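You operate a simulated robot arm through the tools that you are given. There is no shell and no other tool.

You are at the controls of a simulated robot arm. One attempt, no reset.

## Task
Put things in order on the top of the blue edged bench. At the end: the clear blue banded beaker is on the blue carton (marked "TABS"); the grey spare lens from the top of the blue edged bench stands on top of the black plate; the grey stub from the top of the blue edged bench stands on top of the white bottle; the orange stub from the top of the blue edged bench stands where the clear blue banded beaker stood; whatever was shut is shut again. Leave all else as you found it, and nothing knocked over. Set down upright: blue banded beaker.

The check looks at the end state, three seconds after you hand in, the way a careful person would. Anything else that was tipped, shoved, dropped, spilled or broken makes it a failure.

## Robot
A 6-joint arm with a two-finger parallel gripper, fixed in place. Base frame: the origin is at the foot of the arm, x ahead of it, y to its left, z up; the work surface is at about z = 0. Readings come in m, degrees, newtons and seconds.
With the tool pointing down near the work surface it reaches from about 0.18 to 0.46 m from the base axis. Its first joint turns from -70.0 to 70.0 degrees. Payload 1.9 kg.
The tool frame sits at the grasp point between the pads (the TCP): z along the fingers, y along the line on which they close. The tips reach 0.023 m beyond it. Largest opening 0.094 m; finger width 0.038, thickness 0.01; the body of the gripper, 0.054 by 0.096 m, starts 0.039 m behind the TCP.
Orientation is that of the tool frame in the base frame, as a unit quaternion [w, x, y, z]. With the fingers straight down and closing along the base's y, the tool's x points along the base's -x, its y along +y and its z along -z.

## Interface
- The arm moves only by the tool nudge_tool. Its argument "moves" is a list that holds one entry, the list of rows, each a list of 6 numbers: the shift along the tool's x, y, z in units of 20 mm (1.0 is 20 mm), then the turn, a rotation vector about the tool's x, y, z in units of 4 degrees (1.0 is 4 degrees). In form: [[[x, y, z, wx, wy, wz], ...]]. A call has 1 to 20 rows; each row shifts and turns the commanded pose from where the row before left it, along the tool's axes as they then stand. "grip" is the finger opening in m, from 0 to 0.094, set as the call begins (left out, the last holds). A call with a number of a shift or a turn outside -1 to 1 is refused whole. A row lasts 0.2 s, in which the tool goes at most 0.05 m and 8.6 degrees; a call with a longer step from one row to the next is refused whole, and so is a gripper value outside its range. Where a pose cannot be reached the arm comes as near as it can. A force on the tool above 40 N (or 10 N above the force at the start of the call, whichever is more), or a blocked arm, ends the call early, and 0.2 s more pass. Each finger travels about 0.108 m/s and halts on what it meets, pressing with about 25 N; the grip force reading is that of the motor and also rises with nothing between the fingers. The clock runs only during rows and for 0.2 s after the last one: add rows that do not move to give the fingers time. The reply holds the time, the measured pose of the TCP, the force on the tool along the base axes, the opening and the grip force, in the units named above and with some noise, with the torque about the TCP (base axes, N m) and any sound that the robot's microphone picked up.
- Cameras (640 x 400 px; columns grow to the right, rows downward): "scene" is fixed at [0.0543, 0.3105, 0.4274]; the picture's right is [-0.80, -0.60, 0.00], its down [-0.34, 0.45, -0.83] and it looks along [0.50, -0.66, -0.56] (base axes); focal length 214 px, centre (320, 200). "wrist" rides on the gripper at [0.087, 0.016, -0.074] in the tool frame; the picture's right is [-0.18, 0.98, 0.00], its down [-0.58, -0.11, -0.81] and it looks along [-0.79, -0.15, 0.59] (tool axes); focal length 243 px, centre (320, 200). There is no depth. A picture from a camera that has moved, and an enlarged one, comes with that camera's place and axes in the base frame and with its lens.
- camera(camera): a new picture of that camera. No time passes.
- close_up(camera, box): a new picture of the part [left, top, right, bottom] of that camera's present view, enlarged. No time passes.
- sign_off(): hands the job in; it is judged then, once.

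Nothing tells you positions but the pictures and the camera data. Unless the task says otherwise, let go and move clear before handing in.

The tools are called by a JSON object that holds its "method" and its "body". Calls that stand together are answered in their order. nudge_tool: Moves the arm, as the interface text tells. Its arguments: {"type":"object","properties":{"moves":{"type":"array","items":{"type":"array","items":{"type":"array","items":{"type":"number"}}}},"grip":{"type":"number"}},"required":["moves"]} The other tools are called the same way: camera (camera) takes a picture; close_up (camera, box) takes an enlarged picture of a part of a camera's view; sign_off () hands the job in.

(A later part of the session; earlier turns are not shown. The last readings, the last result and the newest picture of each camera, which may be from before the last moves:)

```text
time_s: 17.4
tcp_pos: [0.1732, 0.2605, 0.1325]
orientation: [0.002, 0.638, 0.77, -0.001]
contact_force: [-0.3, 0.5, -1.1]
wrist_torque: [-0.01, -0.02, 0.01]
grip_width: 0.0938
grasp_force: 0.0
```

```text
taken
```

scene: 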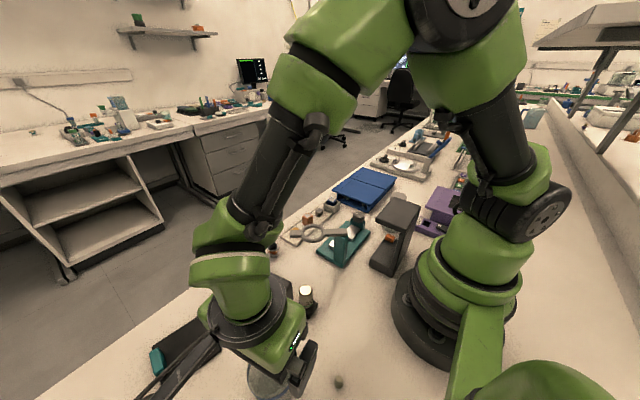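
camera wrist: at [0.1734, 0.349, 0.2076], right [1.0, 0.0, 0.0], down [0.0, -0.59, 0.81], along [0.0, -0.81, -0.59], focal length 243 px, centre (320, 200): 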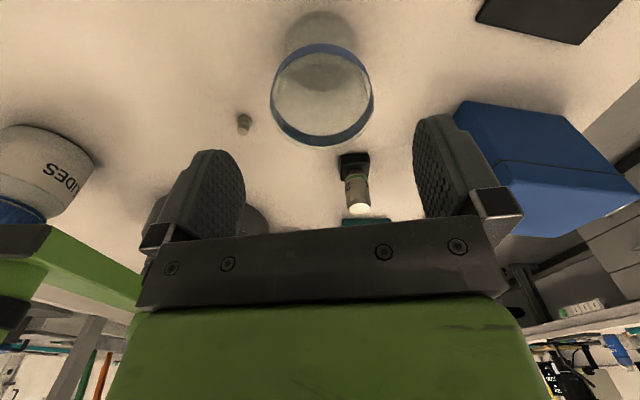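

{"method": "close_up", "body": {"camera": "wrist", "box": [240, 0, 400, 160]}}

```text
2.50 times, centred on (320, 80) of wrist
camera zoom: at [0.1734, 0.349, 0.2076], right [1.0, 0.0, 0.0], down [0.0, -0.59, 0.81], along [0.0, -0.81, -0.59], focal length 606 px, centre (320, 500)
```

zoom: 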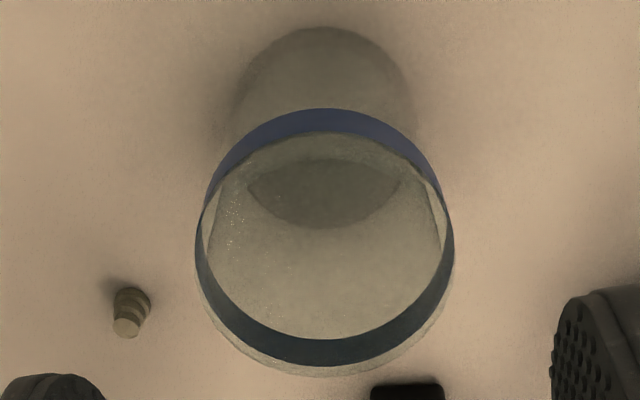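

The beaker is centred between the fingers: centre about (0.174,0.260), rim at about z=0.071. Lowering straight down around it.

{"method": "nudge_tool", "body": {"moves": [[[0, 0.05, 0.9, 0, 0, 0], [0, 0, 0.9, 0, 0, 0], [0, 0, 0.9, 0, 0, 0], [0, 0, 0.9, 0, 0, 0], [0, 0, 0.6, 0, 0, 0], [0, 0, 0, 0, 0, 0]]]}}

{"method": "camera", "body": {"camera": "wrist"}}

```text
time_s: 18.8
tcp_pos: [0.1747, 0.2612, 0.0493]
orientation: [0.003, 0.638, 0.77, 0.0]
contact_force: [-0.6, 0.7, -0.4]
wrist_torque: [-0.01, -0.02, 0.04]
grip_width: 0.0938
grasp_force: 0.0
```

```text
taken
camera wrist: at [0.1748, 0.3493, 0.124], right [1.0, 0.0, 0.0], down [0.0, -0.59, 0.81], along [0.0, -0.81, -0.59], focal length 243 px, centre (320, 200)
```

wrist: 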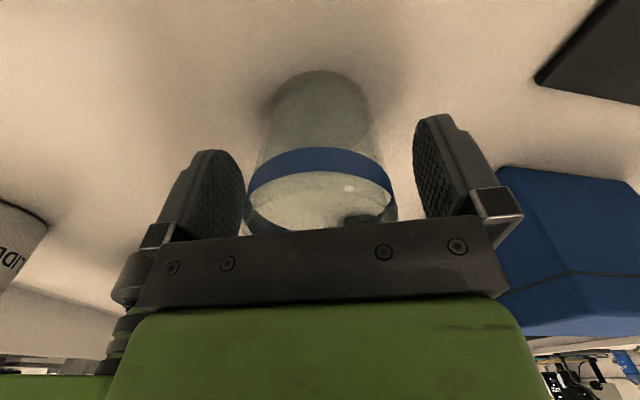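

Both fingers straddle the beaker. Closing gently now, watching the opening and force.

{"method": "nudge_tool", "body": {"moves": [[[0, 0, 0, 0, 0, 0], [0, 0, 0, 0, 0, 0], [0, 0, 0, 0, 0, 0]]], "grip": 0.062}}

```text
time_s: 19.6
tcp_pos: [0.1749, 0.2611, 0.0487]
orientation: [0.003, 0.638, 0.77, 0.0]
contact_force: [0.0, 0.9, 0.5]
wrist_torque: [0.01, -0.01, 0.02]
grip_width: 0.0634
grasp_force: 11.0
```

{"method": "nudge_tool", "body": {"moves": [[[0, 0, 0, 0, 0, 0], [0, 0, 0, 0, 0, 0]]], "grip": 0.058}}

```text
time_s: 20.2
tcp_pos: [0.1748, 0.2605, 0.048]
orientation: [0.003, 0.638, 0.77, 0.0]
contact_force: [-0.3, -0.4, -0.6]
wrist_torque: [-0.03, 0.01, 0.0]
grip_width: 0.0629
grasp_force: 25.3
```

Held at 63 mm with a firm grip. Lifting a little and checking.

{"method": "nudge_tool", "body": {"moves": [[[0, 0, -0.3, 0, 0, 0], [0, 0, -0.5, 0, 0, 0], [0, 0, -0.7, 0, 0, 0]]]}}

{"method": "camera", "body": {"camera": "wrist"}}

{"method": "camera", "body": {"camera": "scene"}}

```text
time_s: 21.0
tcp_pos: [0.1763, 0.2609, 0.0795]
orientation: [0.004, 0.638, 0.77, -0.001]
contact_force: [-0.8, -0.6, -0.7]
wrist_torque: [0.02, 0.03, -0.01]
grip_width: 0.0626
grasp_force: 25.3
```

```text
taken
camera wrist: at [0.1764, 0.349, 0.1542], right [1.0, 0.0, 0.0], down [0.0, -0.59, 0.81], along [0.0, -0.81, -0.59], focal length 243 px, centre (320, 200)
```

wrist: 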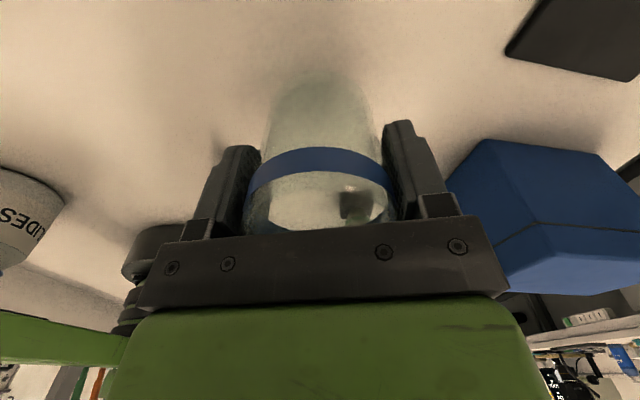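

```text
taken
```

scene: 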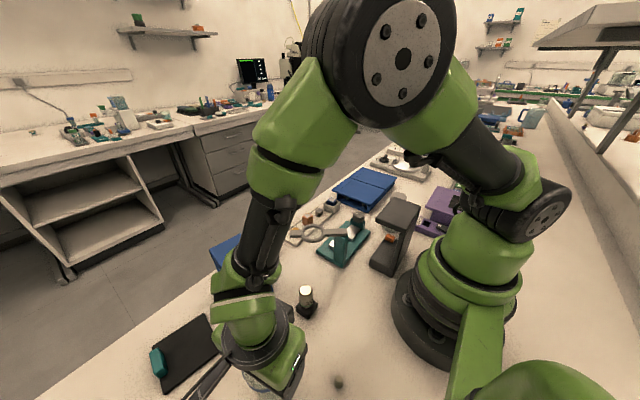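

The beaker is up and upright, with its base 48 mm below the TCP. Raising clear and carrying it over the carton centre at about (0.357,0.178).

{"method": "nudge_tool", "body": {"moves": [[[0, 0, -1, 0, 0, 0], [0, 0, -1, 0, 0, 0], [0, 0, -1, 0, 0, 0], [0, 0, -1, 0, 0, 0], [0, 0, -1, 0, 0, 0], [0, 0, -1, 0, 0, 0], [-0.3, 0.4, 0, 0, 0, 0], [-0.6, 0.85, 0, 0, 0, 0], [-0.64, 0.9, 0, 0, 0, 0], [-0.64, 0.9, 0, 0, 0, 0], [-0.64, 0.9, 0, 0, 0, 0], [-0.64, 0.9, 0, 0, 0, 0], [-0.64, 0.9, 0, 0, 0, 0], [-0.64, 0.9, 0, 0, 0, 0], [-0.64, 0.9, 0, 0, 0, 0], [-0.38, 0.56, 0, 0, 0, 0], [0, 0, 0, 0, 0, 0]]]}}

{"method": "camera", "body": {"camera": "wrist"}}

{"method": "camera", "body": {"camera": "scene"}}

```text
time_s: 24.6
tcp_pos: [0.3578, 0.1791, 0.1998]
orientation: [0.004, 0.638, 0.77, -0.001]
contact_force: [-0.6, 0.2, -0.7]
wrist_torque: [0.03, 0.0, -0.03]
grip_width: 0.0628
grasp_force: 25.0
```

```text
taken
camera wrist: at [0.3559, 0.2677, 0.2757], right [1.0, 0.0, 0.0], down [0.0, -0.59, 0.81], along [0.0, -0.81, -0.59], focal length 243 px, centre (320, 200)
```

wrist: 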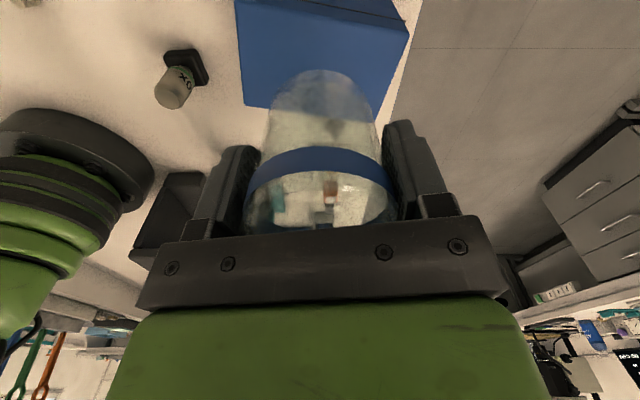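

```text
taken
```

scene: 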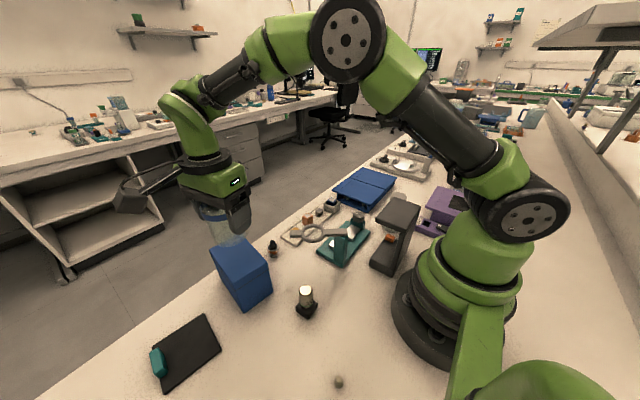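

It is well centred over the carton. Descending to just above the lid and checking the gap.

{"method": "nudge_tool", "body": {"moves": [[[0, -0.12, 0.6, 0, 0, 0], [0, 0, 0.7, 0, 0, 0], [0, 0, 0.6, 0, 0, 0], [0, 0, 0.3, 0, 0, 0], [0, 0, 0, 0, 0, 0]]]}}

{"method": "close_up", "body": {"camera": "scene", "box": [160, 180, 290, 320]}}

{"method": "close_up", "body": {"camera": "wrist", "box": [220, 0, 420, 240]}}

```text
time_s: 25.8
tcp_pos: [0.3541, 0.178, 0.1566]
orientation: [0.003, 0.638, 0.77, 0.0]
contact_force: [-0.8, -1.1, -0.2]
wrist_torque: [0.01, -0.01, -0.01]
grip_width: 0.0627
grasp_force: 25.1
```

```text
2.86 times, centred on (225, 250) of scene
camera zoom: at [0.0543, 0.3105, 0.4274], right [-0.8, -0.6, 0.0], down [-0.34, 0.45, -0.83], along [0.5, -0.66, -0.56], focal length 613 px, centre (591, 57)
```

zoom: 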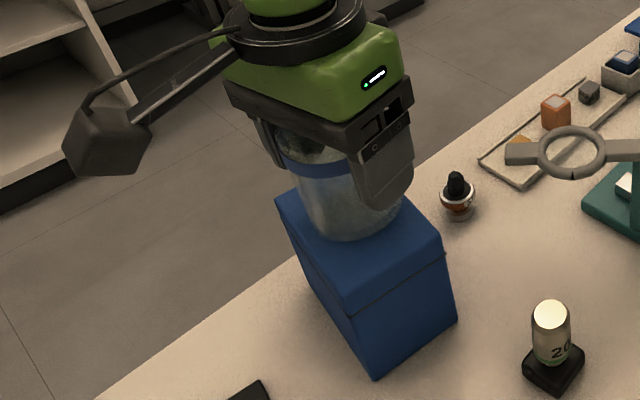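

```text
1.67 times, centred on (320, 120) of wrist
camera zoom: at [0.3531, 0.2658, 0.2309], right [1.0, 0.0, 0.0], down [0.0, -0.59, 0.81], along [0.0, -0.81, -0.59], focal length 404 px, centre (320, 333)
```

zoom: 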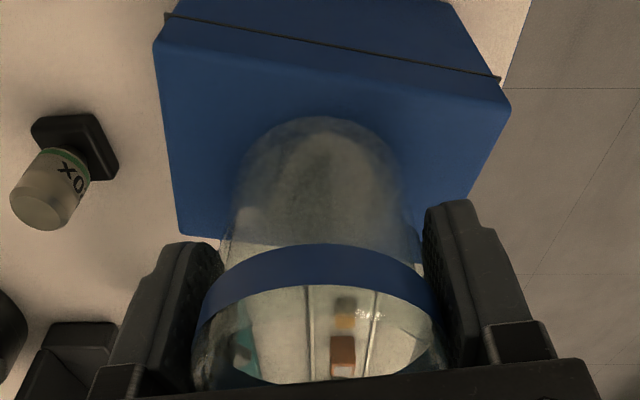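

{"method": "nudge_tool", "body": {"moves": [[[0, 0, 0.1, 0, 0, 0], [0, 0, 0.1, 0, 0, 0], [0, 0, 0.1, 0, 0, 0], [0, 0, 0.1, 0, 0, 0], [0, 0, 0, 0, 0, 0]]]}}

{"method": "close_up", "body": {"camera": "wrist", "box": [220, 0, 420, 240]}}

```text
time_s: 27.0
tcp_pos: [0.3537, 0.1769, 0.1473]
orientation: [0.004, 0.639, 0.769, 0.001]
contact_force: [-3.6, -2.1, 13.9]
wrist_torque: [-0.07, 0.11, -0.04]
grip_width: 0.0627
grasp_force: 25.0
```

```text
1.67 times, centred on (320, 120) of wrist
camera zoom: at [0.3535, 0.2661, 0.2239], right [1.0, 0.0, 0.01], down [0.0, -0.59, 0.81], along [0.0, -0.81, -0.59], focal length 404 px, centre (320, 333)
```

zoom: 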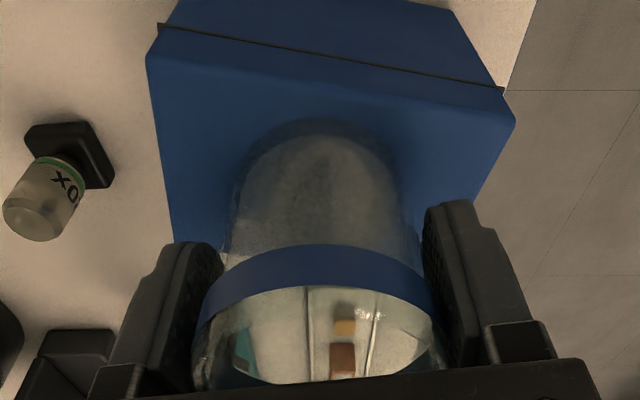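

The beaker base has touched the lid, with about 14 N upward. Easing up by a hair to relieve the press, then opening.

{"method": "nudge_tool", "body": {"moves": [[[0, 0, -0.06, 0, 0, 0], [0, 0, 0, 0, 0, 0]]]}}

```text
time_s: 27.6
tcp_pos: [0.3538, 0.1772, 0.1487]
orientation: [0.003, 0.638, 0.77, 0.0]
contact_force: [0.3, -0.6, 5.0]
wrist_torque: [0.01, -0.12, -0.04]
grip_width: 0.0629
grasp_force: 25.0
```

{"method": "nudge_tool", "body": {"moves": [[[0, 0, 0, 0, 0, 0], [0, 0, 0, 0, 0, 0], [0, 0, 0, 0, 0, 0]]], "grip": 0.085}}

{"method": "camera", "body": {"camera": "wrist"}}

```text
time_s: 28.4
tcp_pos: [0.3544, 0.1771, 0.1487]
orientation: [0.004, 0.638, 0.77, 0.0]
contact_force: [0.4, 0.1, 0.0]
wrist_torque: [0.01, 0.03, 0.01]
grip_width: 0.085
grasp_force: 0.0
```

```text
taken
camera wrist: at [0.3535, 0.2664, 0.2239], right [1.0, 0.0, 0.0], down [0.0, -0.59, 0.81], along [0.0, -0.81, -0.59], focal length 243 px, centre (320, 200)
```

wrist: 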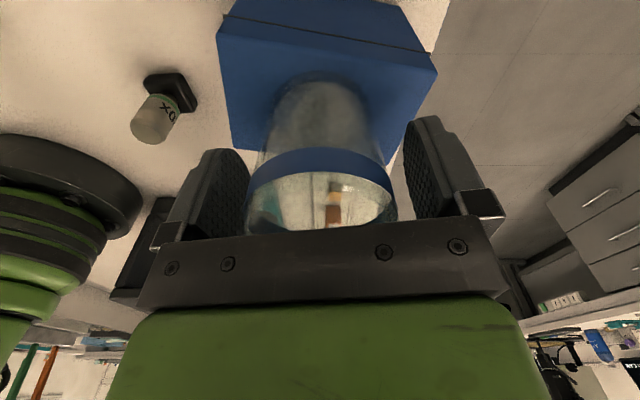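

Released cleanly. Rising straight up clear of the rim, then checking where the beaker stands.

{"method": "nudge_tool", "body": {"moves": [[[0, 0, -0.5, 0, 0, 0], [0, 0, -1, 0, 0, 0], [0, 0, -1, 0, 0, 0], [0, 0, -1, 0, 0, 0], [0, 0, -1, 0, 0, 0], [0, 0, -0.5, 0, 0, 0]]]}}

{"method": "close_up", "body": {"camera": "wrist", "box": [200, 0, 440, 180]}}

{"method": "close_up", "body": {"camera": "scene", "box": [160, 180, 340, 340]}}

```text
time_s: 29.8
tcp_pos: [0.3529, 0.1794, 0.2501]
orientation: [0.002, 0.638, 0.77, -0.001]
contact_force: [-0.9, -0.5, 0.0]
wrist_torque: [-0.01, 0.02, 0.0]
grip_width: 0.0845
grasp_force: 0.0
```

```text
2.22 times, centred on (320, 90) of wrist
camera zoom: at [0.3532, 0.2674, 0.3253], right [1.0, 0.0, 0.0], down [0.0, -0.59, 0.81], along [0.0, -0.81, -0.59], focal length 539 px, centre (320, 444)
```

zoom: 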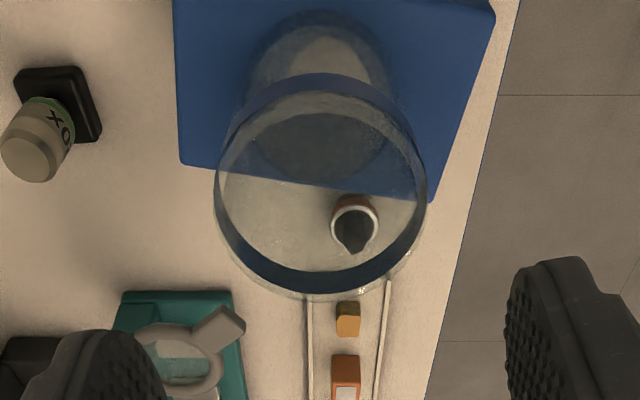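

```text
2.50 times, centred on (250, 260) of scene
camera zoom: at [0.0543, 0.3105, 0.4274], right [-0.8, -0.6, 0.0], down [-0.34, 0.45, -0.83], along [0.5, -0.66, -0.56], focal length 536 px, centre (495, 50)
```

zoom: 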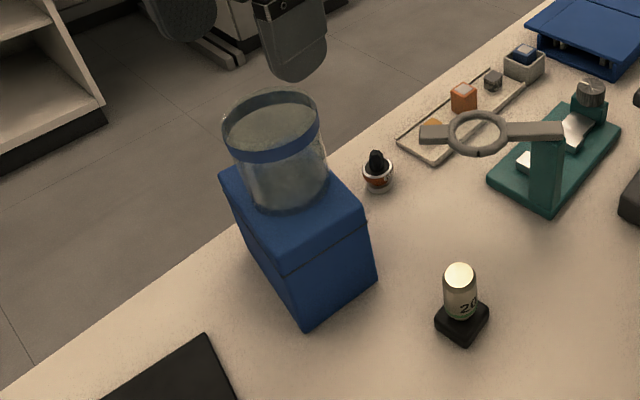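

The beaker stands upright on the closed carton. Next is the lens: moving over it, keeping high until clear of the beaker, then down to just above.

{"method": "nudge_tool", "body": {"moves": [[[-0.066, -0.89, 0, 0, 0, 0], [-0.066, -0.89, 0, 0, 0, 0], [-0.066, -0.89, 0, 0, 0, 0], [-0.066, -0.89, 0, 0, 0, 0], [-0.066, -0.89, 0, 0, 0, 0], [-0.066, -0.89, 0, 0, 0, 0], [-0.066, -0.89, 0, 0, 0, 0], [-0.066, -0.89, 0, 0, 0, 0], [0, 0, 1, 0, 0, 0], [0, 0, 1, 0, 0, 0], [0, 0, 1, 0, 0, 0], [0, 0, 1, 0, 0, 0], [0, 0, 1, 0, 0, 0], [0, 0, 0, 0, 0, 0]]], "grip": 0.07}}

{"method": "camera", "body": {"camera": "wrist"}}

{"method": "camera", "body": {"camera": "scene"}}

```text
time_s: 32.8
tcp_pos: [0.2149, 0.1443, 0.1471]
orientation: [0.003, 0.639, 0.769, 0.0]
contact_force: [-0.1, -0.4, 0.6]
wrist_torque: [-0.01, 0.01, 0.01]
grip_width: 0.0702
grasp_force: 0.1
```

```text
taken
camera wrist: at [0.2156, 0.2318, 0.222], right [1.0, 0.0, 0.0], down [0.0, -0.59, 0.81], along [0.0, -0.81, -0.59], focal length 243 px, centre (320, 200)
```

wrist: 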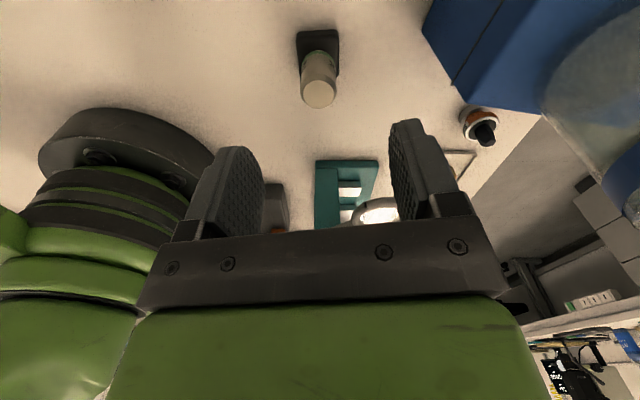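

```text
taken
```

scene: 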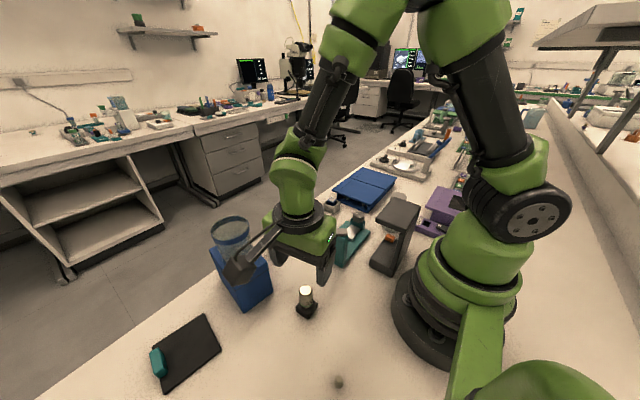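

{"method": "close_up", "body": {"camera": "wrist", "box": [270, 10, 370, 120]}}

```text
3.64 times, centred on (320, 65) of wrist
camera zoom: at [0.2156, 0.2318, 0.222], right [1.0, 0.0, 0.0], down [0.0, -0.59, 0.81], along [0.0, -0.81, -0.59], focal length 882 px, centre (320, 691)
```

zoom: 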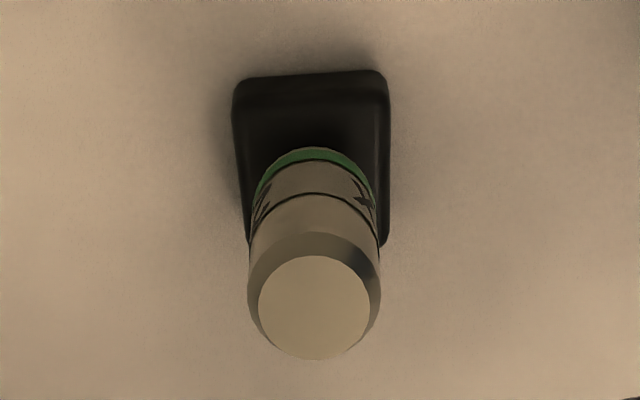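

The lens is centred between the fingers, with its top at z=0.072 and its body from about 0.038 up. Lowering to grip the barrel.

{"method": "nudge_tool", "body": {"moves": [[[-0.03, 0, 1, 0, 0, 0], [0, 0, 1, 0, 0, 0], [0, 0, 1, 0, 0, 0], [0, 0, 0.9, 0, 0, 0], [0, 0, 0.8, 0, 0, 0], [0, 0, 0, 0, 0, 0]]]}}

{"method": "camera", "body": {"camera": "wrist"}}

{"method": "close_up", "body": {"camera": "scene", "box": [230, 210, 390, 350]}}

```text
time_s: 34.2
tcp_pos: [0.2168, 0.1411, 0.0526]
orientation: [0.003, 0.639, 0.77, 0.0]
contact_force: [-0.2, -0.2, -0.4]
wrist_torque: [0.01, -0.01, -0.01]
grip_width: 0.0696
grasp_force: 0.0
```

```text
taken
camera wrist: at [0.2167, 0.2295, 0.1276], right [1.0, 0.0, 0.0], down [0.0, -0.59, 0.81], along [0.0, -0.81, -0.59], focal length 243 px, centre (320, 200)
```

wrist: 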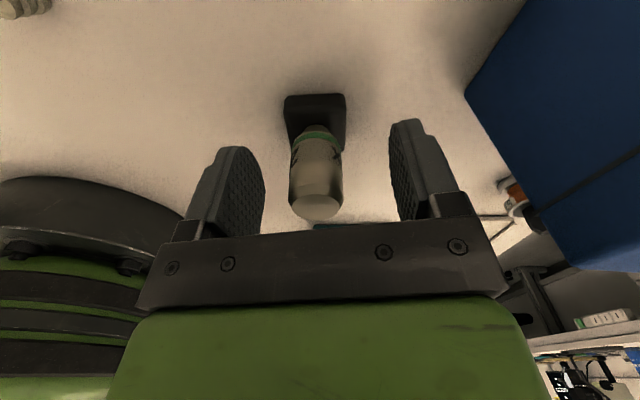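

```text
2.86 times, centred on (310, 280) of scene
camera zoom: at [0.0543, 0.3105, 0.4274], right [-0.8, -0.6, 0.0], down [-0.34, 0.45, -0.83], along [0.5, -0.66, -0.56], focal length 613 px, centre (349, -29)
```

zoom: 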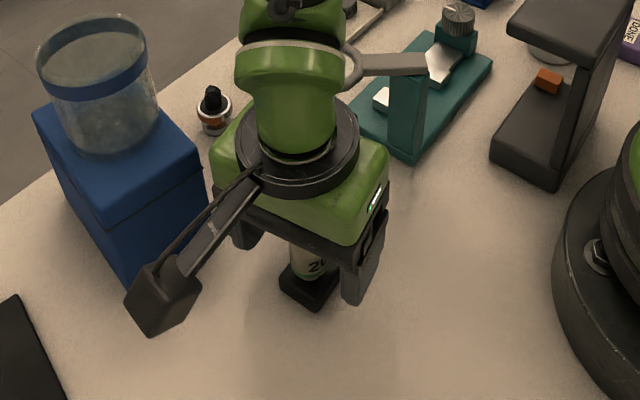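

{"method": "close_up", "body": {"camera": "wrist", "box": [260, 80, 400, 230]}}

```text
2.67 times, centred on (330, 155) of wrist
camera zoom: at [0.2167, 0.2295, 0.1276], right [1.0, 0.0, 0.0], down [0.0, -0.59, 0.81], along [0.0, -0.81, -0.59], focal length 647 px, centre (293, 320)
```

zoom: 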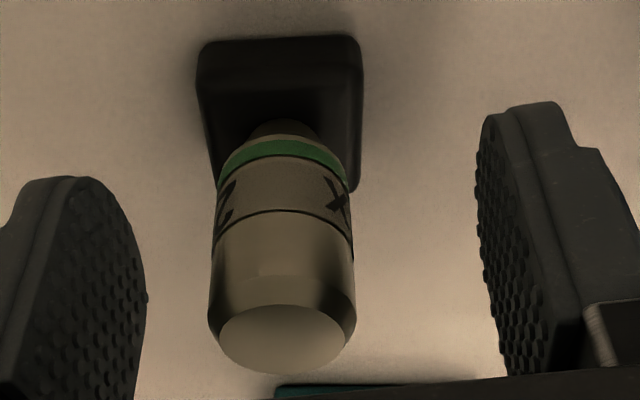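

The lens sits about 2 mm off the finger centre. Nudging to centre it, then closing on the barrel.

{"method": "nudge_tool", "body": {"moves": [[[0.18, -0.06, 0, 0, 0, 0], [0, 0, 0, 0, 0, 0]]], "grip": 0.034}}

{"method": "nudge_tool", "body": {"moves": [[[0, 0, 0, 0, 0, 0], [0, 0, 0, 0, 0, 0]]], "grip": 0.02}}

{"method": "close_up", "body": {"camera": "wrist", "box": [240, 80, 400, 240]}}

```text
time_s: 34.8
tcp_pos: [0.2161, 0.1436, 0.0518]
orientation: [0.003, 0.638, 0.77, 0.0]
contact_force: [1.2, 0.0, 0.4]
wrist_torque: [0.01, -0.01, 0.0]
grip_width: 0.0341
grasp_force: 0.1
```

```text
time_s: 35.4
tcp_pos: [0.2148, 0.1444, 0.0525]
orientation: [0.004, 0.638, 0.77, -0.001]
contact_force: [-0.7, 0.4, 0.7]
wrist_torque: [0.0, 0.04, -0.02]
grip_width: 0.0249
grasp_force: 25.2
```

```text
2.50 times, centred on (320, 160) of wrist
camera zoom: at [0.2147, 0.2329, 0.1281], right [1.0, 0.0, 0.0], down [0.0, -0.59, 0.81], along [0.0, -0.81, -0.59], focal length 606 px, centre (320, 300)
```

zoom: 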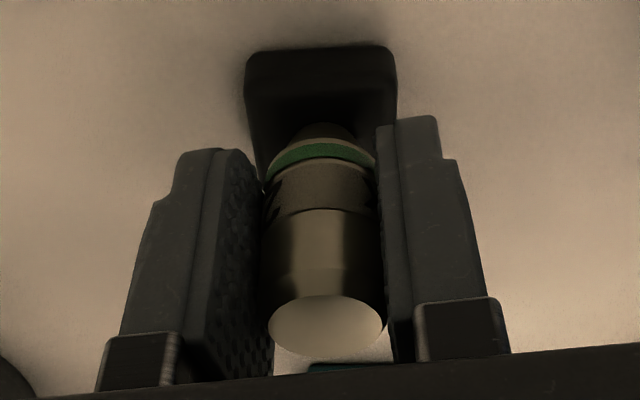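

Gripped at 25 mm. Lifting slowly to see whether the lens leaves its black seat.

{"method": "nudge_tool", "body": {"moves": [[[0, 0, -0.15, 0, 0, 0], [0, 0, -0.2, 0, 0, 0], [0, 0, -0.3, 0, 0, 0], [0, 0, 0, 0, 0, 0]]]}}

{"method": "close_up", "body": {"camera": "wrist", "box": [240, 60, 400, 240]}}

{"method": "close_up", "body": {"camera": "scene", "box": [280, 260, 350, 330]}}

```text
time_s: 36.4
tcp_pos: [0.2133, 0.1441, 0.0663]
orientation: [0.003, 0.637, 0.771, 0.0]
contact_force: [1.0, 0.0, -1.4]
wrist_torque: [0.0, 0.0, 0.0]
grip_width: 0.0247
grasp_force: 25.1
```

```text
2.22 times, centred on (320, 150) of wrist
camera zoom: at [0.2144, 0.2326, 0.142], right [1.0, 0.0, 0.0], down [0.0, -0.59, 0.81], along [0.0, -0.81, -0.59], focal length 539 px, centre (320, 311)
```

zoom: 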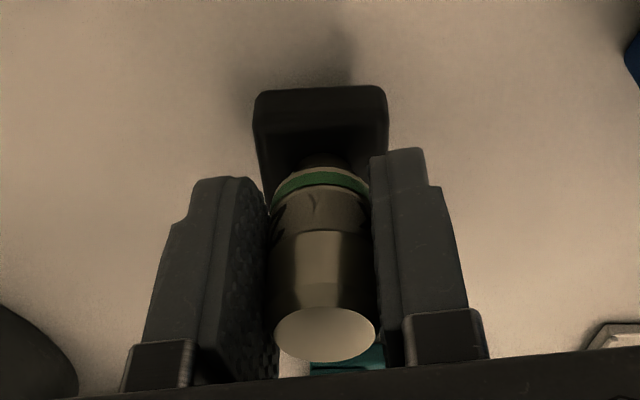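

```text
5.71 times, centred on (315, 295) of scene
camera zoom: at [0.0543, 0.3105, 0.4274], right [-0.8, -0.6, 0.0], down [-0.34, 0.45, -0.83], along [0.5, -0.66, -0.56], focal length 1226 px, centre (349, -343)
```

zoom: 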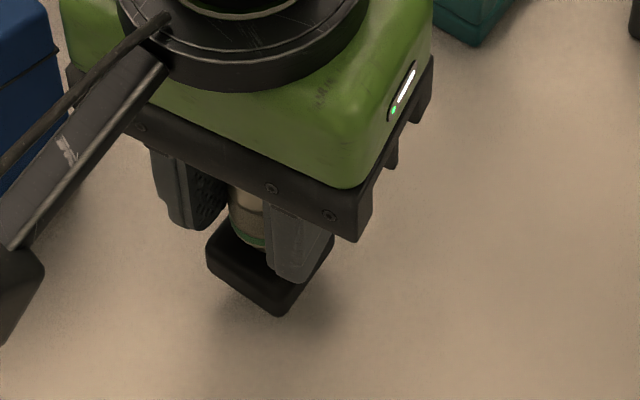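

The black foot is part of the lens and lifts with it, so the piece stands on that foot. Raising high, then carrying it over the black plate while clear of the carton and beaker.

{"method": "nudge_tool", "body": {"moves": [[[0, 0, -0.92, 0, 0, 0], [0, 0, -0.92, 0, 0, 0], [0, 0, -0.92, 0, 0, 0], [0, 0, -0.92, 0, 0, 0], [0, 0, -0.92, 0, 0, 0], [0, 0, -0.92, 0, 0, 0], [0, 0, -0.92, 0, 0, 0], [0, 0, -0.92, 0, 0, 0], [0, 0, -0.92, 0, 0, 0], [0, 0, -0.92, 0, 0, 0], [0.89, 0.875, 0, 0, 0, 0], [0.89, 0.875, 0, 0, 0, 0], [0.89, 0.875, 0, 0, 0, 0], [0.89, 0.875, 0, 0, 0, 0], [0.89, 0.875, 0, 0, 0, 0], [0.89, 0.875, 0, 0, 0, 0], [0.89, 0.875, 0, 0, 0, 0], [0.89, 0.875, 0, 0, 0, 0], [0, 0, 0, 0, 0, 0]]]}}

{"method": "camera", "body": {"camera": "wrist"}}

{"method": "camera", "body": {"camera": "scene"}}

```text
time_s: 40.4
tcp_pos: [0.322, 0.3038, 0.2486]
orientation: [0.003, 0.638, 0.77, -0.001]
contact_force: [-0.5, 0.0, 0.1]
wrist_torque: [0.04, -0.01, -0.01]
grip_width: 0.0249
grasp_force: 25.6
out of reach, approached as far as the arm can: row 18
```

```text
taken
camera wrist: at [0.3204, 0.3914, 0.324], right [1.0, 0.0, 0.0], down [0.0, -0.59, 0.81], along [0.0, -0.81, -0.59], focal length 243 px, centre (320, 200)
```

wrist: 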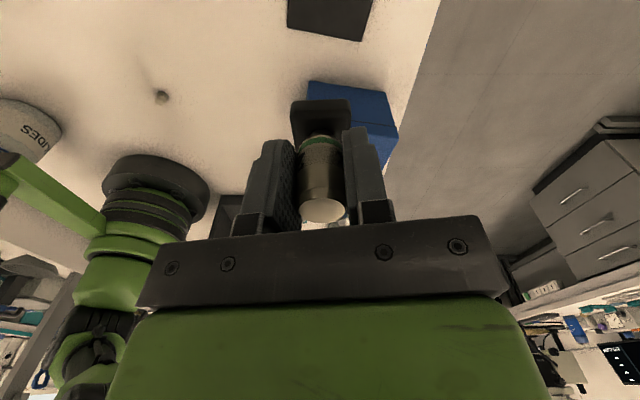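

```text
taken
```

scene: 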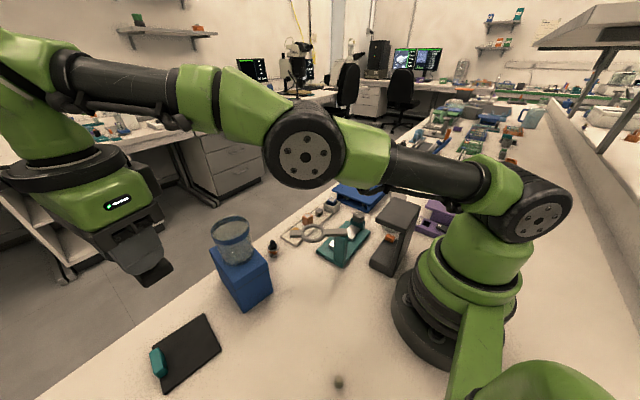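

The plate is directly below, and the foot will land fully on it at this x,y, clear of the teal block. Descending part way.

{"method": "nudge_tool", "body": {"moves": [[[0, 0, 0.9, 0, 0, 0], [0, 0, 0.9, 0, 0, 0], [0, 0, 0.9, 0, 0, 0], [0, 0, 0.9, 0, 0, 0], [0, 0, 0.9, 0, 0, 0], [0, 0, 0.9, 0, 0, 0], [0, 0, 0.9, 0, 0, 0], [0, 0, 0.9, 0, 0, 0], [0, 0, 0, 0, 0, 0]]]}}

{"method": "camera", "body": {"camera": "wrist"}}

{"method": "camera", "body": {"camera": "scene"}}

```text
time_s: 42.4
tcp_pos: [0.3209, 0.3018, 0.108]
orientation: [0.003, 0.639, 0.769, 0.0]
contact_force: [0.3, -0.5, -0.6]
wrist_torque: [-0.02, -0.02, 0.04]
grip_width: 0.0252
grasp_force: 25.1
```

```text
taken
camera wrist: at [0.3193, 0.3901, 0.1829], right [1.0, 0.0, 0.0], down [0.0, -0.59, 0.81], along [0.0, -0.81, -0.59], focal length 243 px, centre (320, 200)
```

wrist: 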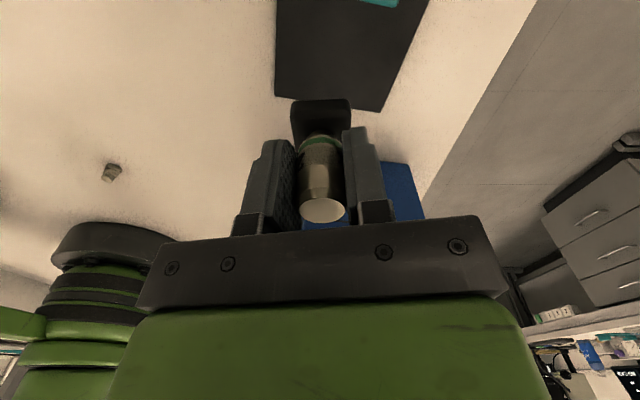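

```text
taken
```

scene: 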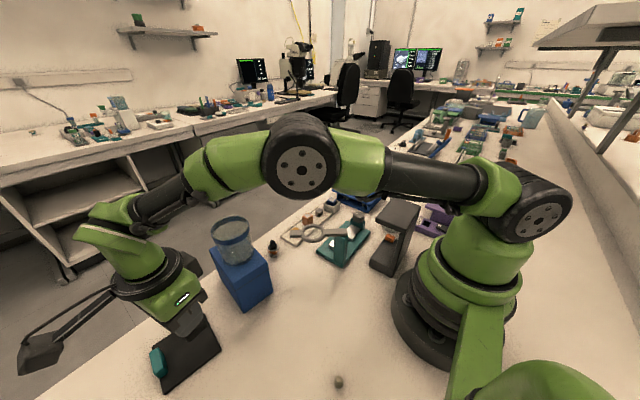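

{"method": "nudge_tool", "body": {"moves": [[[0.25, 0.3, 0, 0, 0, 0], [0, 0, 0.6, 0, 0, 0], [0, 0, 0.6, 0, 0, 0], [0, 0, 0.6, 0, 0, 0], [0, 0, 0.4, 0, 0, 0], [0, 0, 0, 0, 0, 0]]]}}

{"method": "camera", "body": {"camera": "wrist"}}

{"method": "close_up", "body": {"camera": "scene", "box": [130, 270, 260, 400]}}

```text
time_s: 43.8
tcp_pos: [0.3242, 0.3087, 0.0624]
orientation: [0.003, 0.638, 0.77, -0.001]
contact_force: [-0.1, -0.6, -1.6]
wrist_torque: [0.0, 0.01, -0.02]
grip_width: 0.0247
grasp_force: 25.0
```

```text
taken
camera wrist: at [0.3247, 0.3967, 0.1374], right [1.0, 0.0, 0.0], down [0.0, -0.59, 0.81], along [0.0, -0.81, -0.59], focal length 243 px, centre (320, 200)
```

wrist: 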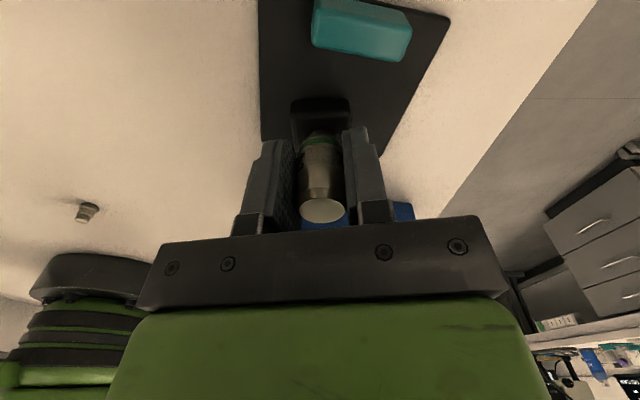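

```text
3.08 times, centred on (195, 335) of scene
camera zoom: at [0.0543, 0.3105, 0.4274], right [-0.8, -0.6, 0.0], down [-0.34, 0.45, -0.83], along [0.5, -0.66, -0.56], focal length 660 px, centre (705, -215)
```

zoom: 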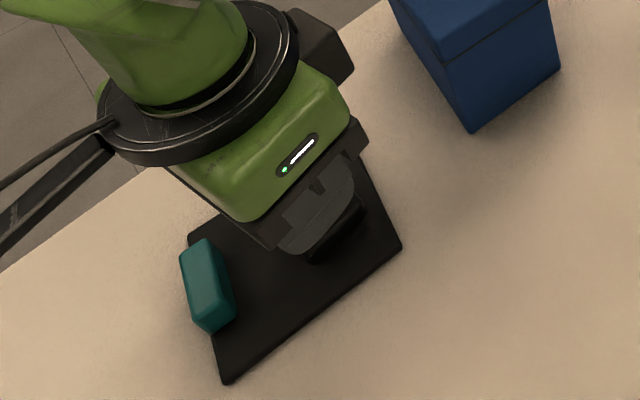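

The foot is over the plate, away from the teal block. Lowering in small steps until it touches.

{"method": "nudge_tool", "body": {"moves": [[[0, 0, 0.1, 0, 0, 0], [0, 0, 0.1, 0, 0, 0], [0, 0, 0, 0, 0, 0]]]}}

```text
time_s: 44.6
tcp_pos: [0.3256, 0.3078, 0.0604]
orientation: [0.003, 0.638, 0.77, 0.0]
contact_force: [0.3, -1.1, 1.6]
wrist_torque: [0.0, 0.05, 0.02]
grip_width: 0.0248
grasp_force: 25.4
```

{"method": "nudge_tool", "body": {"moves": [[[0, 0, 0.05, 0, 0, 0], [0, 0, 0.05, 0, 0, 0], [0, 0, 0, 0, 0, 0]]]}}

```text
time_s: 45.4
tcp_pos: [0.3258, 0.309, 0.0576]
orientation: [0.003, 0.638, 0.77, 0.001]
contact_force: [0.2, -1.0, 22.5]
wrist_torque: [-0.04, 0.09, 0.0]
grip_width: 0.0246
grasp_force: 24.5
```

Contact made. Easing up slightly to relieve the press, then releasing.

{"method": "nudge_tool", "body": {"moves": [[[0, 0, -0.06, 0, 0, 0], [0, 0, 0, 0, 0, 0]]]}}

```text
time_s: 46.0
tcp_pos: [0.3245, 0.3086, 0.0577]
orientation: [0.003, 0.638, 0.77, 0.0]
contact_force: [2.6, 2.3, 9.5]
wrist_torque: [0.17, -0.02, -0.02]
grip_width: 0.0246
grasp_force: 24.8
```

{"method": "nudge_tool", "body": {"moves": [[[0, 0, -0.03, 0, 0, 0], [0, 0, 0, 0, 0, 0]]]}}

{"method": "nudge_tool", "body": {"moves": [[[0, 0, 0, 0, 0, 0], [0, 0, 0, 0, 0, 0], [0, 0, 0, 0, 0, 0]]], "grip": 0.06}}

{"method": "camera", "body": {"camera": "wrist"}}

```text
time_s: 46.6
tcp_pos: [0.3248, 0.3076, 0.0568]
orientation: [0.004, 0.638, 0.77, -0.001]
contact_force: [0.6, 0.7, 4.6]
wrist_torque: [0.04, 0.0, -0.02]
grip_width: 0.0249
grasp_force: 24.6
```

```text
time_s: 47.4
tcp_pos: [0.3244, 0.3082, 0.0589]
orientation: [0.004, 0.638, 0.77, 0.0]
contact_force: [0.2, 0.1, -0.3]
wrist_torque: [0.02, -0.03, -0.03]
grip_width: 0.06
grasp_force: 0.0
```

```text
taken
camera wrist: at [0.3247, 0.3965, 0.1336], right [1.0, 0.0, 0.0], down [0.0, -0.59, 0.81], along [0.0, -0.81, -0.59], focal length 243 px, centre (320, 200)
```

wrist: 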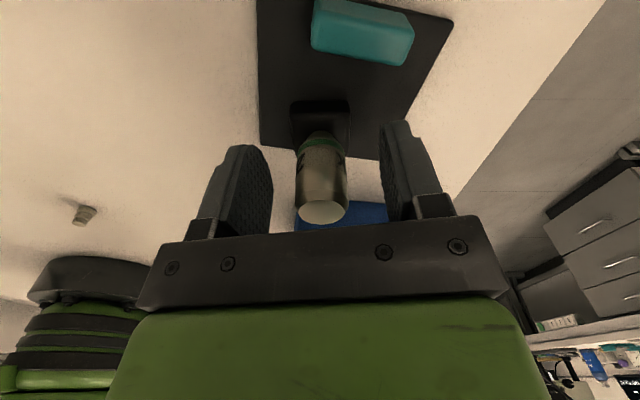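

The lens stands upright on the plate. Going straight up, then back to open space for turning the tool the other way round for the stubs.

{"method": "nudge_tool", "body": {"moves": [[[0, 0, -0.5, 0, 0, 0], [0, 0, -1, 0, 0, 0], [0, 0, -1, 0, 0, 0], [0, 0, -1, 0, 0, 0], [0, 0, -1, 0, 0, 0], [0, 0, -1, 0, 0, 0], [0, 0, -1, 0, 0, 0], [0, 0, -0.5, 0, 0, 0], [-0.75, -0.85, -0.5, 0, 0, 0], [-0.75, -0.85, -0.5, 0, 0, 0], [-0.75, -0.85, -0.5, 0, 0, 0], [-0.75, -0.85, -0.5, 0, 0, 0], [-0.75, -0.85, -0.5, 0, 0, 0], [-0.75, -0.85, -0.5, 0, 0, 0]]]}}

{"method": "camera", "body": {"camera": "scene"}}

{"method": "camera", "body": {"camera": "wrist"}}

```text
time_s: 50.4
tcp_pos: [0.2405, 0.2042, 0.2583]
orientation: [0.003, 0.638, 0.77, -0.001]
contact_force: [-0.3, -0.4, 0.8]
wrist_torque: [0.0, 0.03, 0.0]
grip_width: 0.06
grasp_force: 0.1
```

```text
taken
```

scene: 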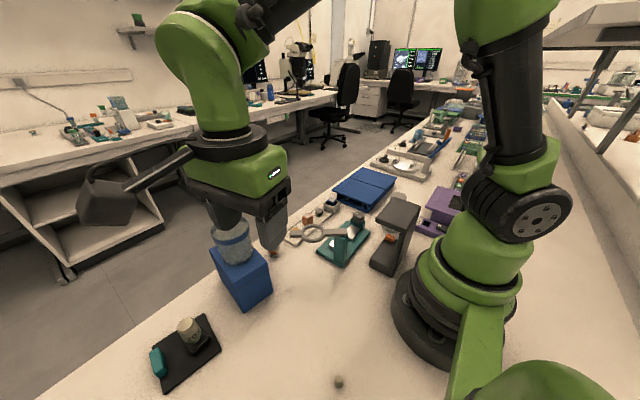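

```text
taken
camera wrist: at [0.2406, 0.2911, 0.3345], right [1.0, 0.0, 0.0], down [0.0, -0.59, 0.81], along [0.0, -0.81, -0.59], focal length 243 px, centre (320, 200)
```

wrist: 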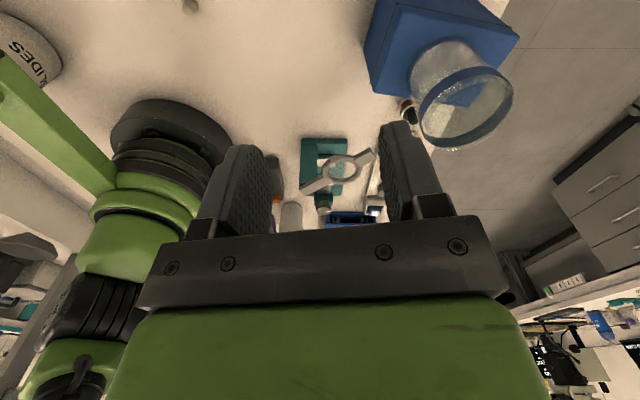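

{"method": "close_up", "body": {"camera": "scene", "box": [140, 300, 240, 400]}}

{"method": "close_up", "body": {"camera": "wrist", "box": [350, 0, 530, 160]}}

```text
4.00 times, centred on (190, 350) of scene
camera zoom: at [0.0543, 0.3105, 0.4274], right [-0.8, -0.6, 0.0], down [-0.34, 0.45, -0.83], along [0.5, -0.66, -0.56], focal length 858 px, centre (840, -400)
```

zoom: 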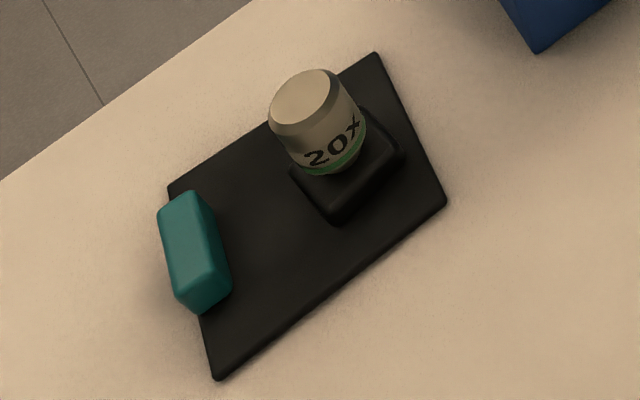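

```text
2.50 times, centred on (440, 80) of wrist
camera zoom: at [0.2406, 0.2911, 0.3345], right [1.0, 0.0, 0.0], down [0.0, -0.59, 0.81], along [0.0, -0.81, -0.59], focal length 606 px, centre (20, 500)
```

zoom: 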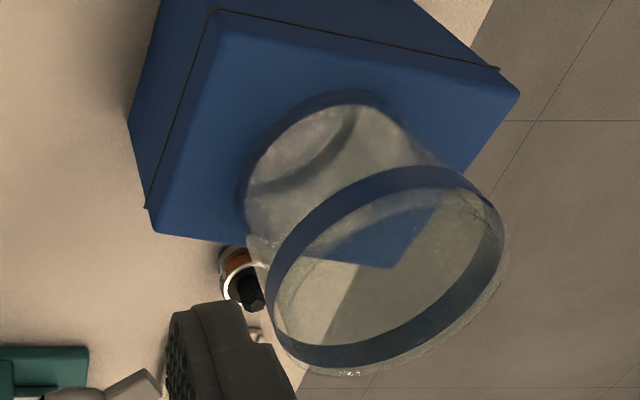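

The lens is upright on the plate and the beaker is stable. Now turning the tool so the camera will be on the -y side for the stubs, which keeps it away from the carton and magnifier.

{"method": "nudge_tool", "body": {"moves": [[[0, 0, 0, 0, 0, -1], [0, 0, 0, 0, 0, -1], [0, 0, 0, 0, 0, -1], [0, 0, 0, 0, 0, -1], [0, 0, 0, 0, 0, -1], [0, 0, 0, 0, 0, -1], [0, 0, 0, 0, 0, -1], [0, 0, 0, 0, 0, -1], [0, 0, 0, 0, 0, -1], [0, 0, 0, 0, 0, -1], [0, 0, 0, 0, 0, -1], [0, 0, 0, 0, 0, -1], [0, 0, 0, 0, 0, -1], [0, 0, 0, 0, 0, -1], [0, 0, 0, 0, 0, -1], [0, 0, 0, 0, 0, -1], [0, 0, 0, 0, 0, -1], [0, 0, 0, 0, 0, -1], [0, 0, 0, 0, 0, -1], [0, 0, 0, 0, 0, -1]]]}}

{"method": "nudge_tool", "body": {"moves": [[[0, 0, 0, 0, 0, -1], [0, 0, 0, 0, 0, -1], [0, 0, 0, 0, 0, -1], [0, 0, 0, 0, 0, -1], [0, 0, 0, 0, 0, -1], [0, 0, 0, 0, 0, -1], [0, 0, 0, 0, 0, -1], [0, 0, 0, 0, 0, -1], [0, 0, 0, 0, 0, -1], [0, 0, 0, 0, 0, -1], [0, 0, 0, 0, 0, -1], [0, 0, 0, 0, 0, -1], [0, 0, 0, 0, 0, -1], [0, 0, 0, 0, 0, -1], [0, 0, 0, 0, 0, -1], [0, 0, 0, 0, 0, -1], [0, 0, 0, 0, 0, -1], [0, 0, 0, 0, 0, -1], [0, 0, 0, 0, 0, -1], [0, 0, 0, 0, 0, -1]]]}}

{"method": "camera", "body": {"camera": "wrist"}}

```text
time_s: 54.6
tcp_pos: [0.2413, 0.2025, 0.2583]
orientation: [0.002, -0.007, 1.0, -0.003]
contact_force: [-0.5, -0.9, 0.2]
wrist_torque: [0.01, -0.01, -0.03]
grip_width: 0.06
grasp_force: 0.1
```

```text
time_s: 58.8
tcp_pos: [0.2407, 0.2022, 0.2575]
orientation: [0.0, -0.648, 0.761, -0.002]
contact_force: [-1.1, -0.4, 0.7]
wrist_torque: [-0.03, 0.01, 0.01]
grip_width: 0.0602
grasp_force: 0.0
```

```text
taken
camera wrist: at [0.2106, 0.1201, 0.3344], right [-0.94, 0.34, -0.01], down [0.2, 0.56, 0.8], along [0.28, 0.76, -0.59], focal length 243 px, centre (320, 200)
```

wrist: 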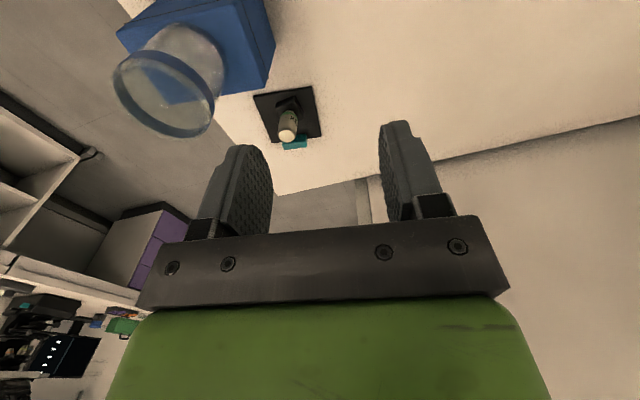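

{"method": "close_up", "body": {"camera": "wrist", "box": [100, 0, 330, 160]}}

```text
2.50 times, centred on (215, 80) of wrist
camera zoom: at [0.2106, 0.1201, 0.3344], right [-0.94, 0.34, -0.01], down [0.2, 0.56, 0.8], along [0.28, 0.76, -0.59], focal length 606 px, centre (582, 500)
```

zoom: 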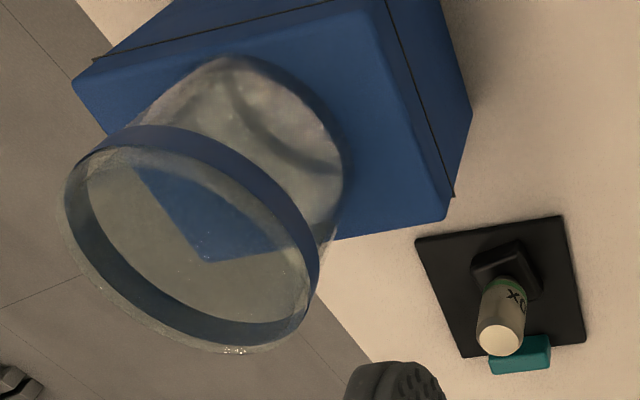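

Nothing was disturbed. Moving towards the orange "57" stub, staying high, and using the view to check the carton's other side for its mark.

{"method": "nudge_tool", "body": {"moves": [[[0.9, -0.757, 0, 0, 0, 0], [0.9, -0.757, 0, 0, 0, 0], [0.9, -0.757, 0, 0, 0, 0], [0.9, -0.757, 0, 0, 0, 0], [0.9, -0.757, 0, 0, 0, 0], [0.9, -0.757, 0, 0, 0, 0], [0.9, -0.757, 0, 0, 0, 0], [0.9, -0.757, 0, 0, 0, 0], [0.9, -0.757, 0, 0, 0, 0], [0, 0, 0, 0, 0, 0]]]}}

{"method": "camera", "body": {"camera": "wrist"}}

```text
time_s: 61.0
tcp_pos: [0.3493, 0.0191, 0.2585]
orientation: [0.001, -0.648, 0.762, -0.003]
contact_force: [0.8, 0.3, 0.0]
wrist_torque: [0.0, -0.02, -0.04]
grip_width: 0.06
grasp_force: 0.1
```

```text
taken
camera wrist: at [0.3187, -0.0637, 0.3351], right [-0.94, 0.34, -0.01], down [0.2, 0.56, 0.8], along [0.28, 0.76, -0.59], focal length 243 px, centre (320, 200)
```

wrist: 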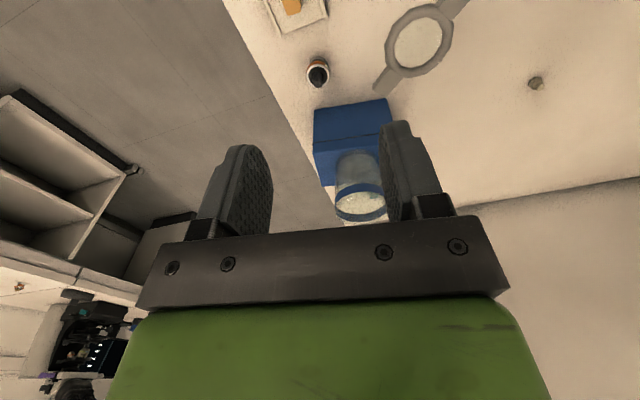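

{"method": "close_up", "body": {"camera": "wrist", "box": [280, 40, 420, 230]}}

{"method": "close_up", "body": {"camera": "wrist", "box": [290, 45, 350, 100]}}

{"method": "close_up", "body": {"camera": "wrist", "box": [250, 0, 470, 110]}}

```text
2.11 times, centred on (350, 135) of wrist
camera zoom: at [0.3187, -0.0637, 0.3351], right [-0.94, 0.34, -0.01], down [0.2, 0.56, 0.8], along [0.28, 0.76, -0.59], focal length 511 px, centre (257, 337)
```

zoom: 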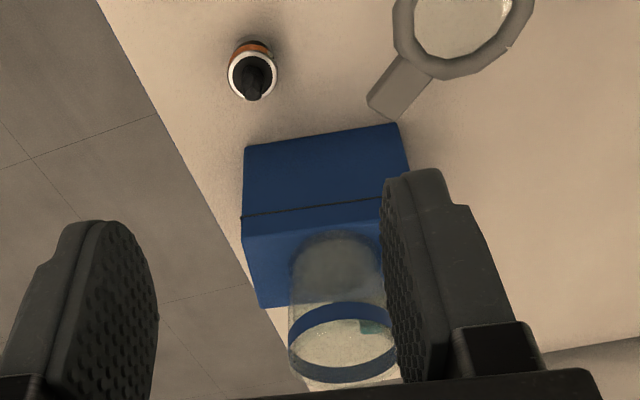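

```text
7.27 times, centred on (320, 72) of wrist
camera zoom: at [0.3187, -0.0637, 0.3351], right [-0.94, 0.34, -0.01], down [0.2, 0.56, 0.8], along [0.28, 0.76, -0.59], focal length 1764 px, centre (320, 1127)
```

zoom: 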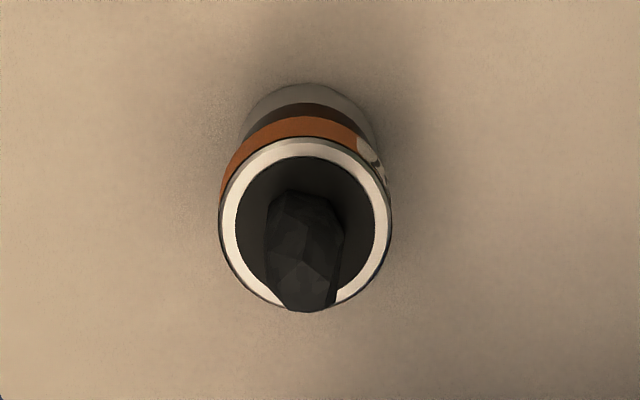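

```text
2.91 times, centred on (360, 55) of wrist
camera zoom: at [0.3187, -0.0637, 0.3351], right [-0.94, 0.34, -0.01], down [0.2, 0.56, 0.8], along [0.28, 0.76, -0.59], focal length 706 px, centre (204, 622)
```

zoom: 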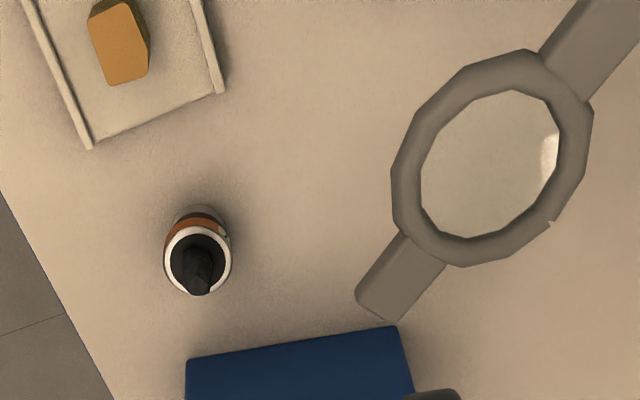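

No mark on this face either, but it is the only carton. The orange stub sits at about (0.3755,0.080), with its collar near z=0.025. Moving above it.

{"method": "nudge_tool", "body": {"moves": [[[-0.8, -0.2, 0, 0, 0, 0], [-0.8, -0.2, 0, 0, 0, 0], [-0.8, -0.2, 0, 0, 0, 0], [-0.8, -0.2, 0, 0, 0, 0], [0, 0, 1, 0, 0, 0], [0, 0, 1, 0, 0, 0], [0, 0, 1, 0, 0, 0], [0, 0, 1, 0, 0, 0], [0, 0, 1, 0, 0, 0], [0, 0, 1, 0, 0, 0], [0, 0, 1, 0, 0, 0], [0, 0, 0.9, 0, 0, 0], [0, 0, 0, 0, 0, 0]]], "grip": 0.06}}

{"method": "camera", "body": {"camera": "wrist"}}

{"method": "close_up", "body": {"camera": "scene", "box": [190, 150, 370, 330]}}

```text
time_s: 63.8
tcp_pos: [0.3749, 0.0802, 0.1022]
orientation: [0.0, -0.647, 0.762, -0.003]
contact_force: [-0.3, 0.1, -0.6]
wrist_torque: [-0.01, -0.01, -0.01]
grip_width: 0.0602
grasp_force: 0.0
```

```text
taken
camera wrist: at [0.3441, -0.0026, 0.1776], right [-0.94, 0.34, -0.01], down [0.2, 0.56, 0.8], along [0.28, 0.76, -0.59], focal length 243 px, centre (320, 200)
```

wrist: 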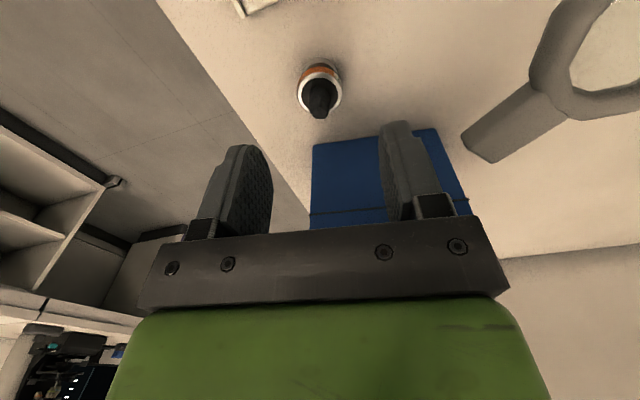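

```text
2.22 times, centred on (280, 240) of scene
camera zoom: at [0.0543, 0.3105, 0.4274], right [-0.8, -0.6, 0.0], down [-0.34, 0.45, -0.83], along [0.5, -0.66, -0.56], focal length 477 px, centre (409, 111)
```

zoom: 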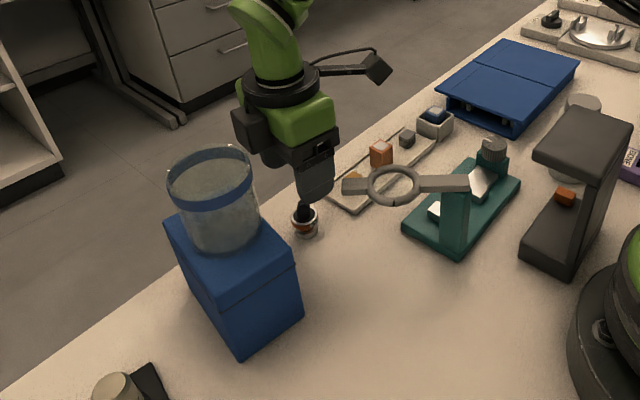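

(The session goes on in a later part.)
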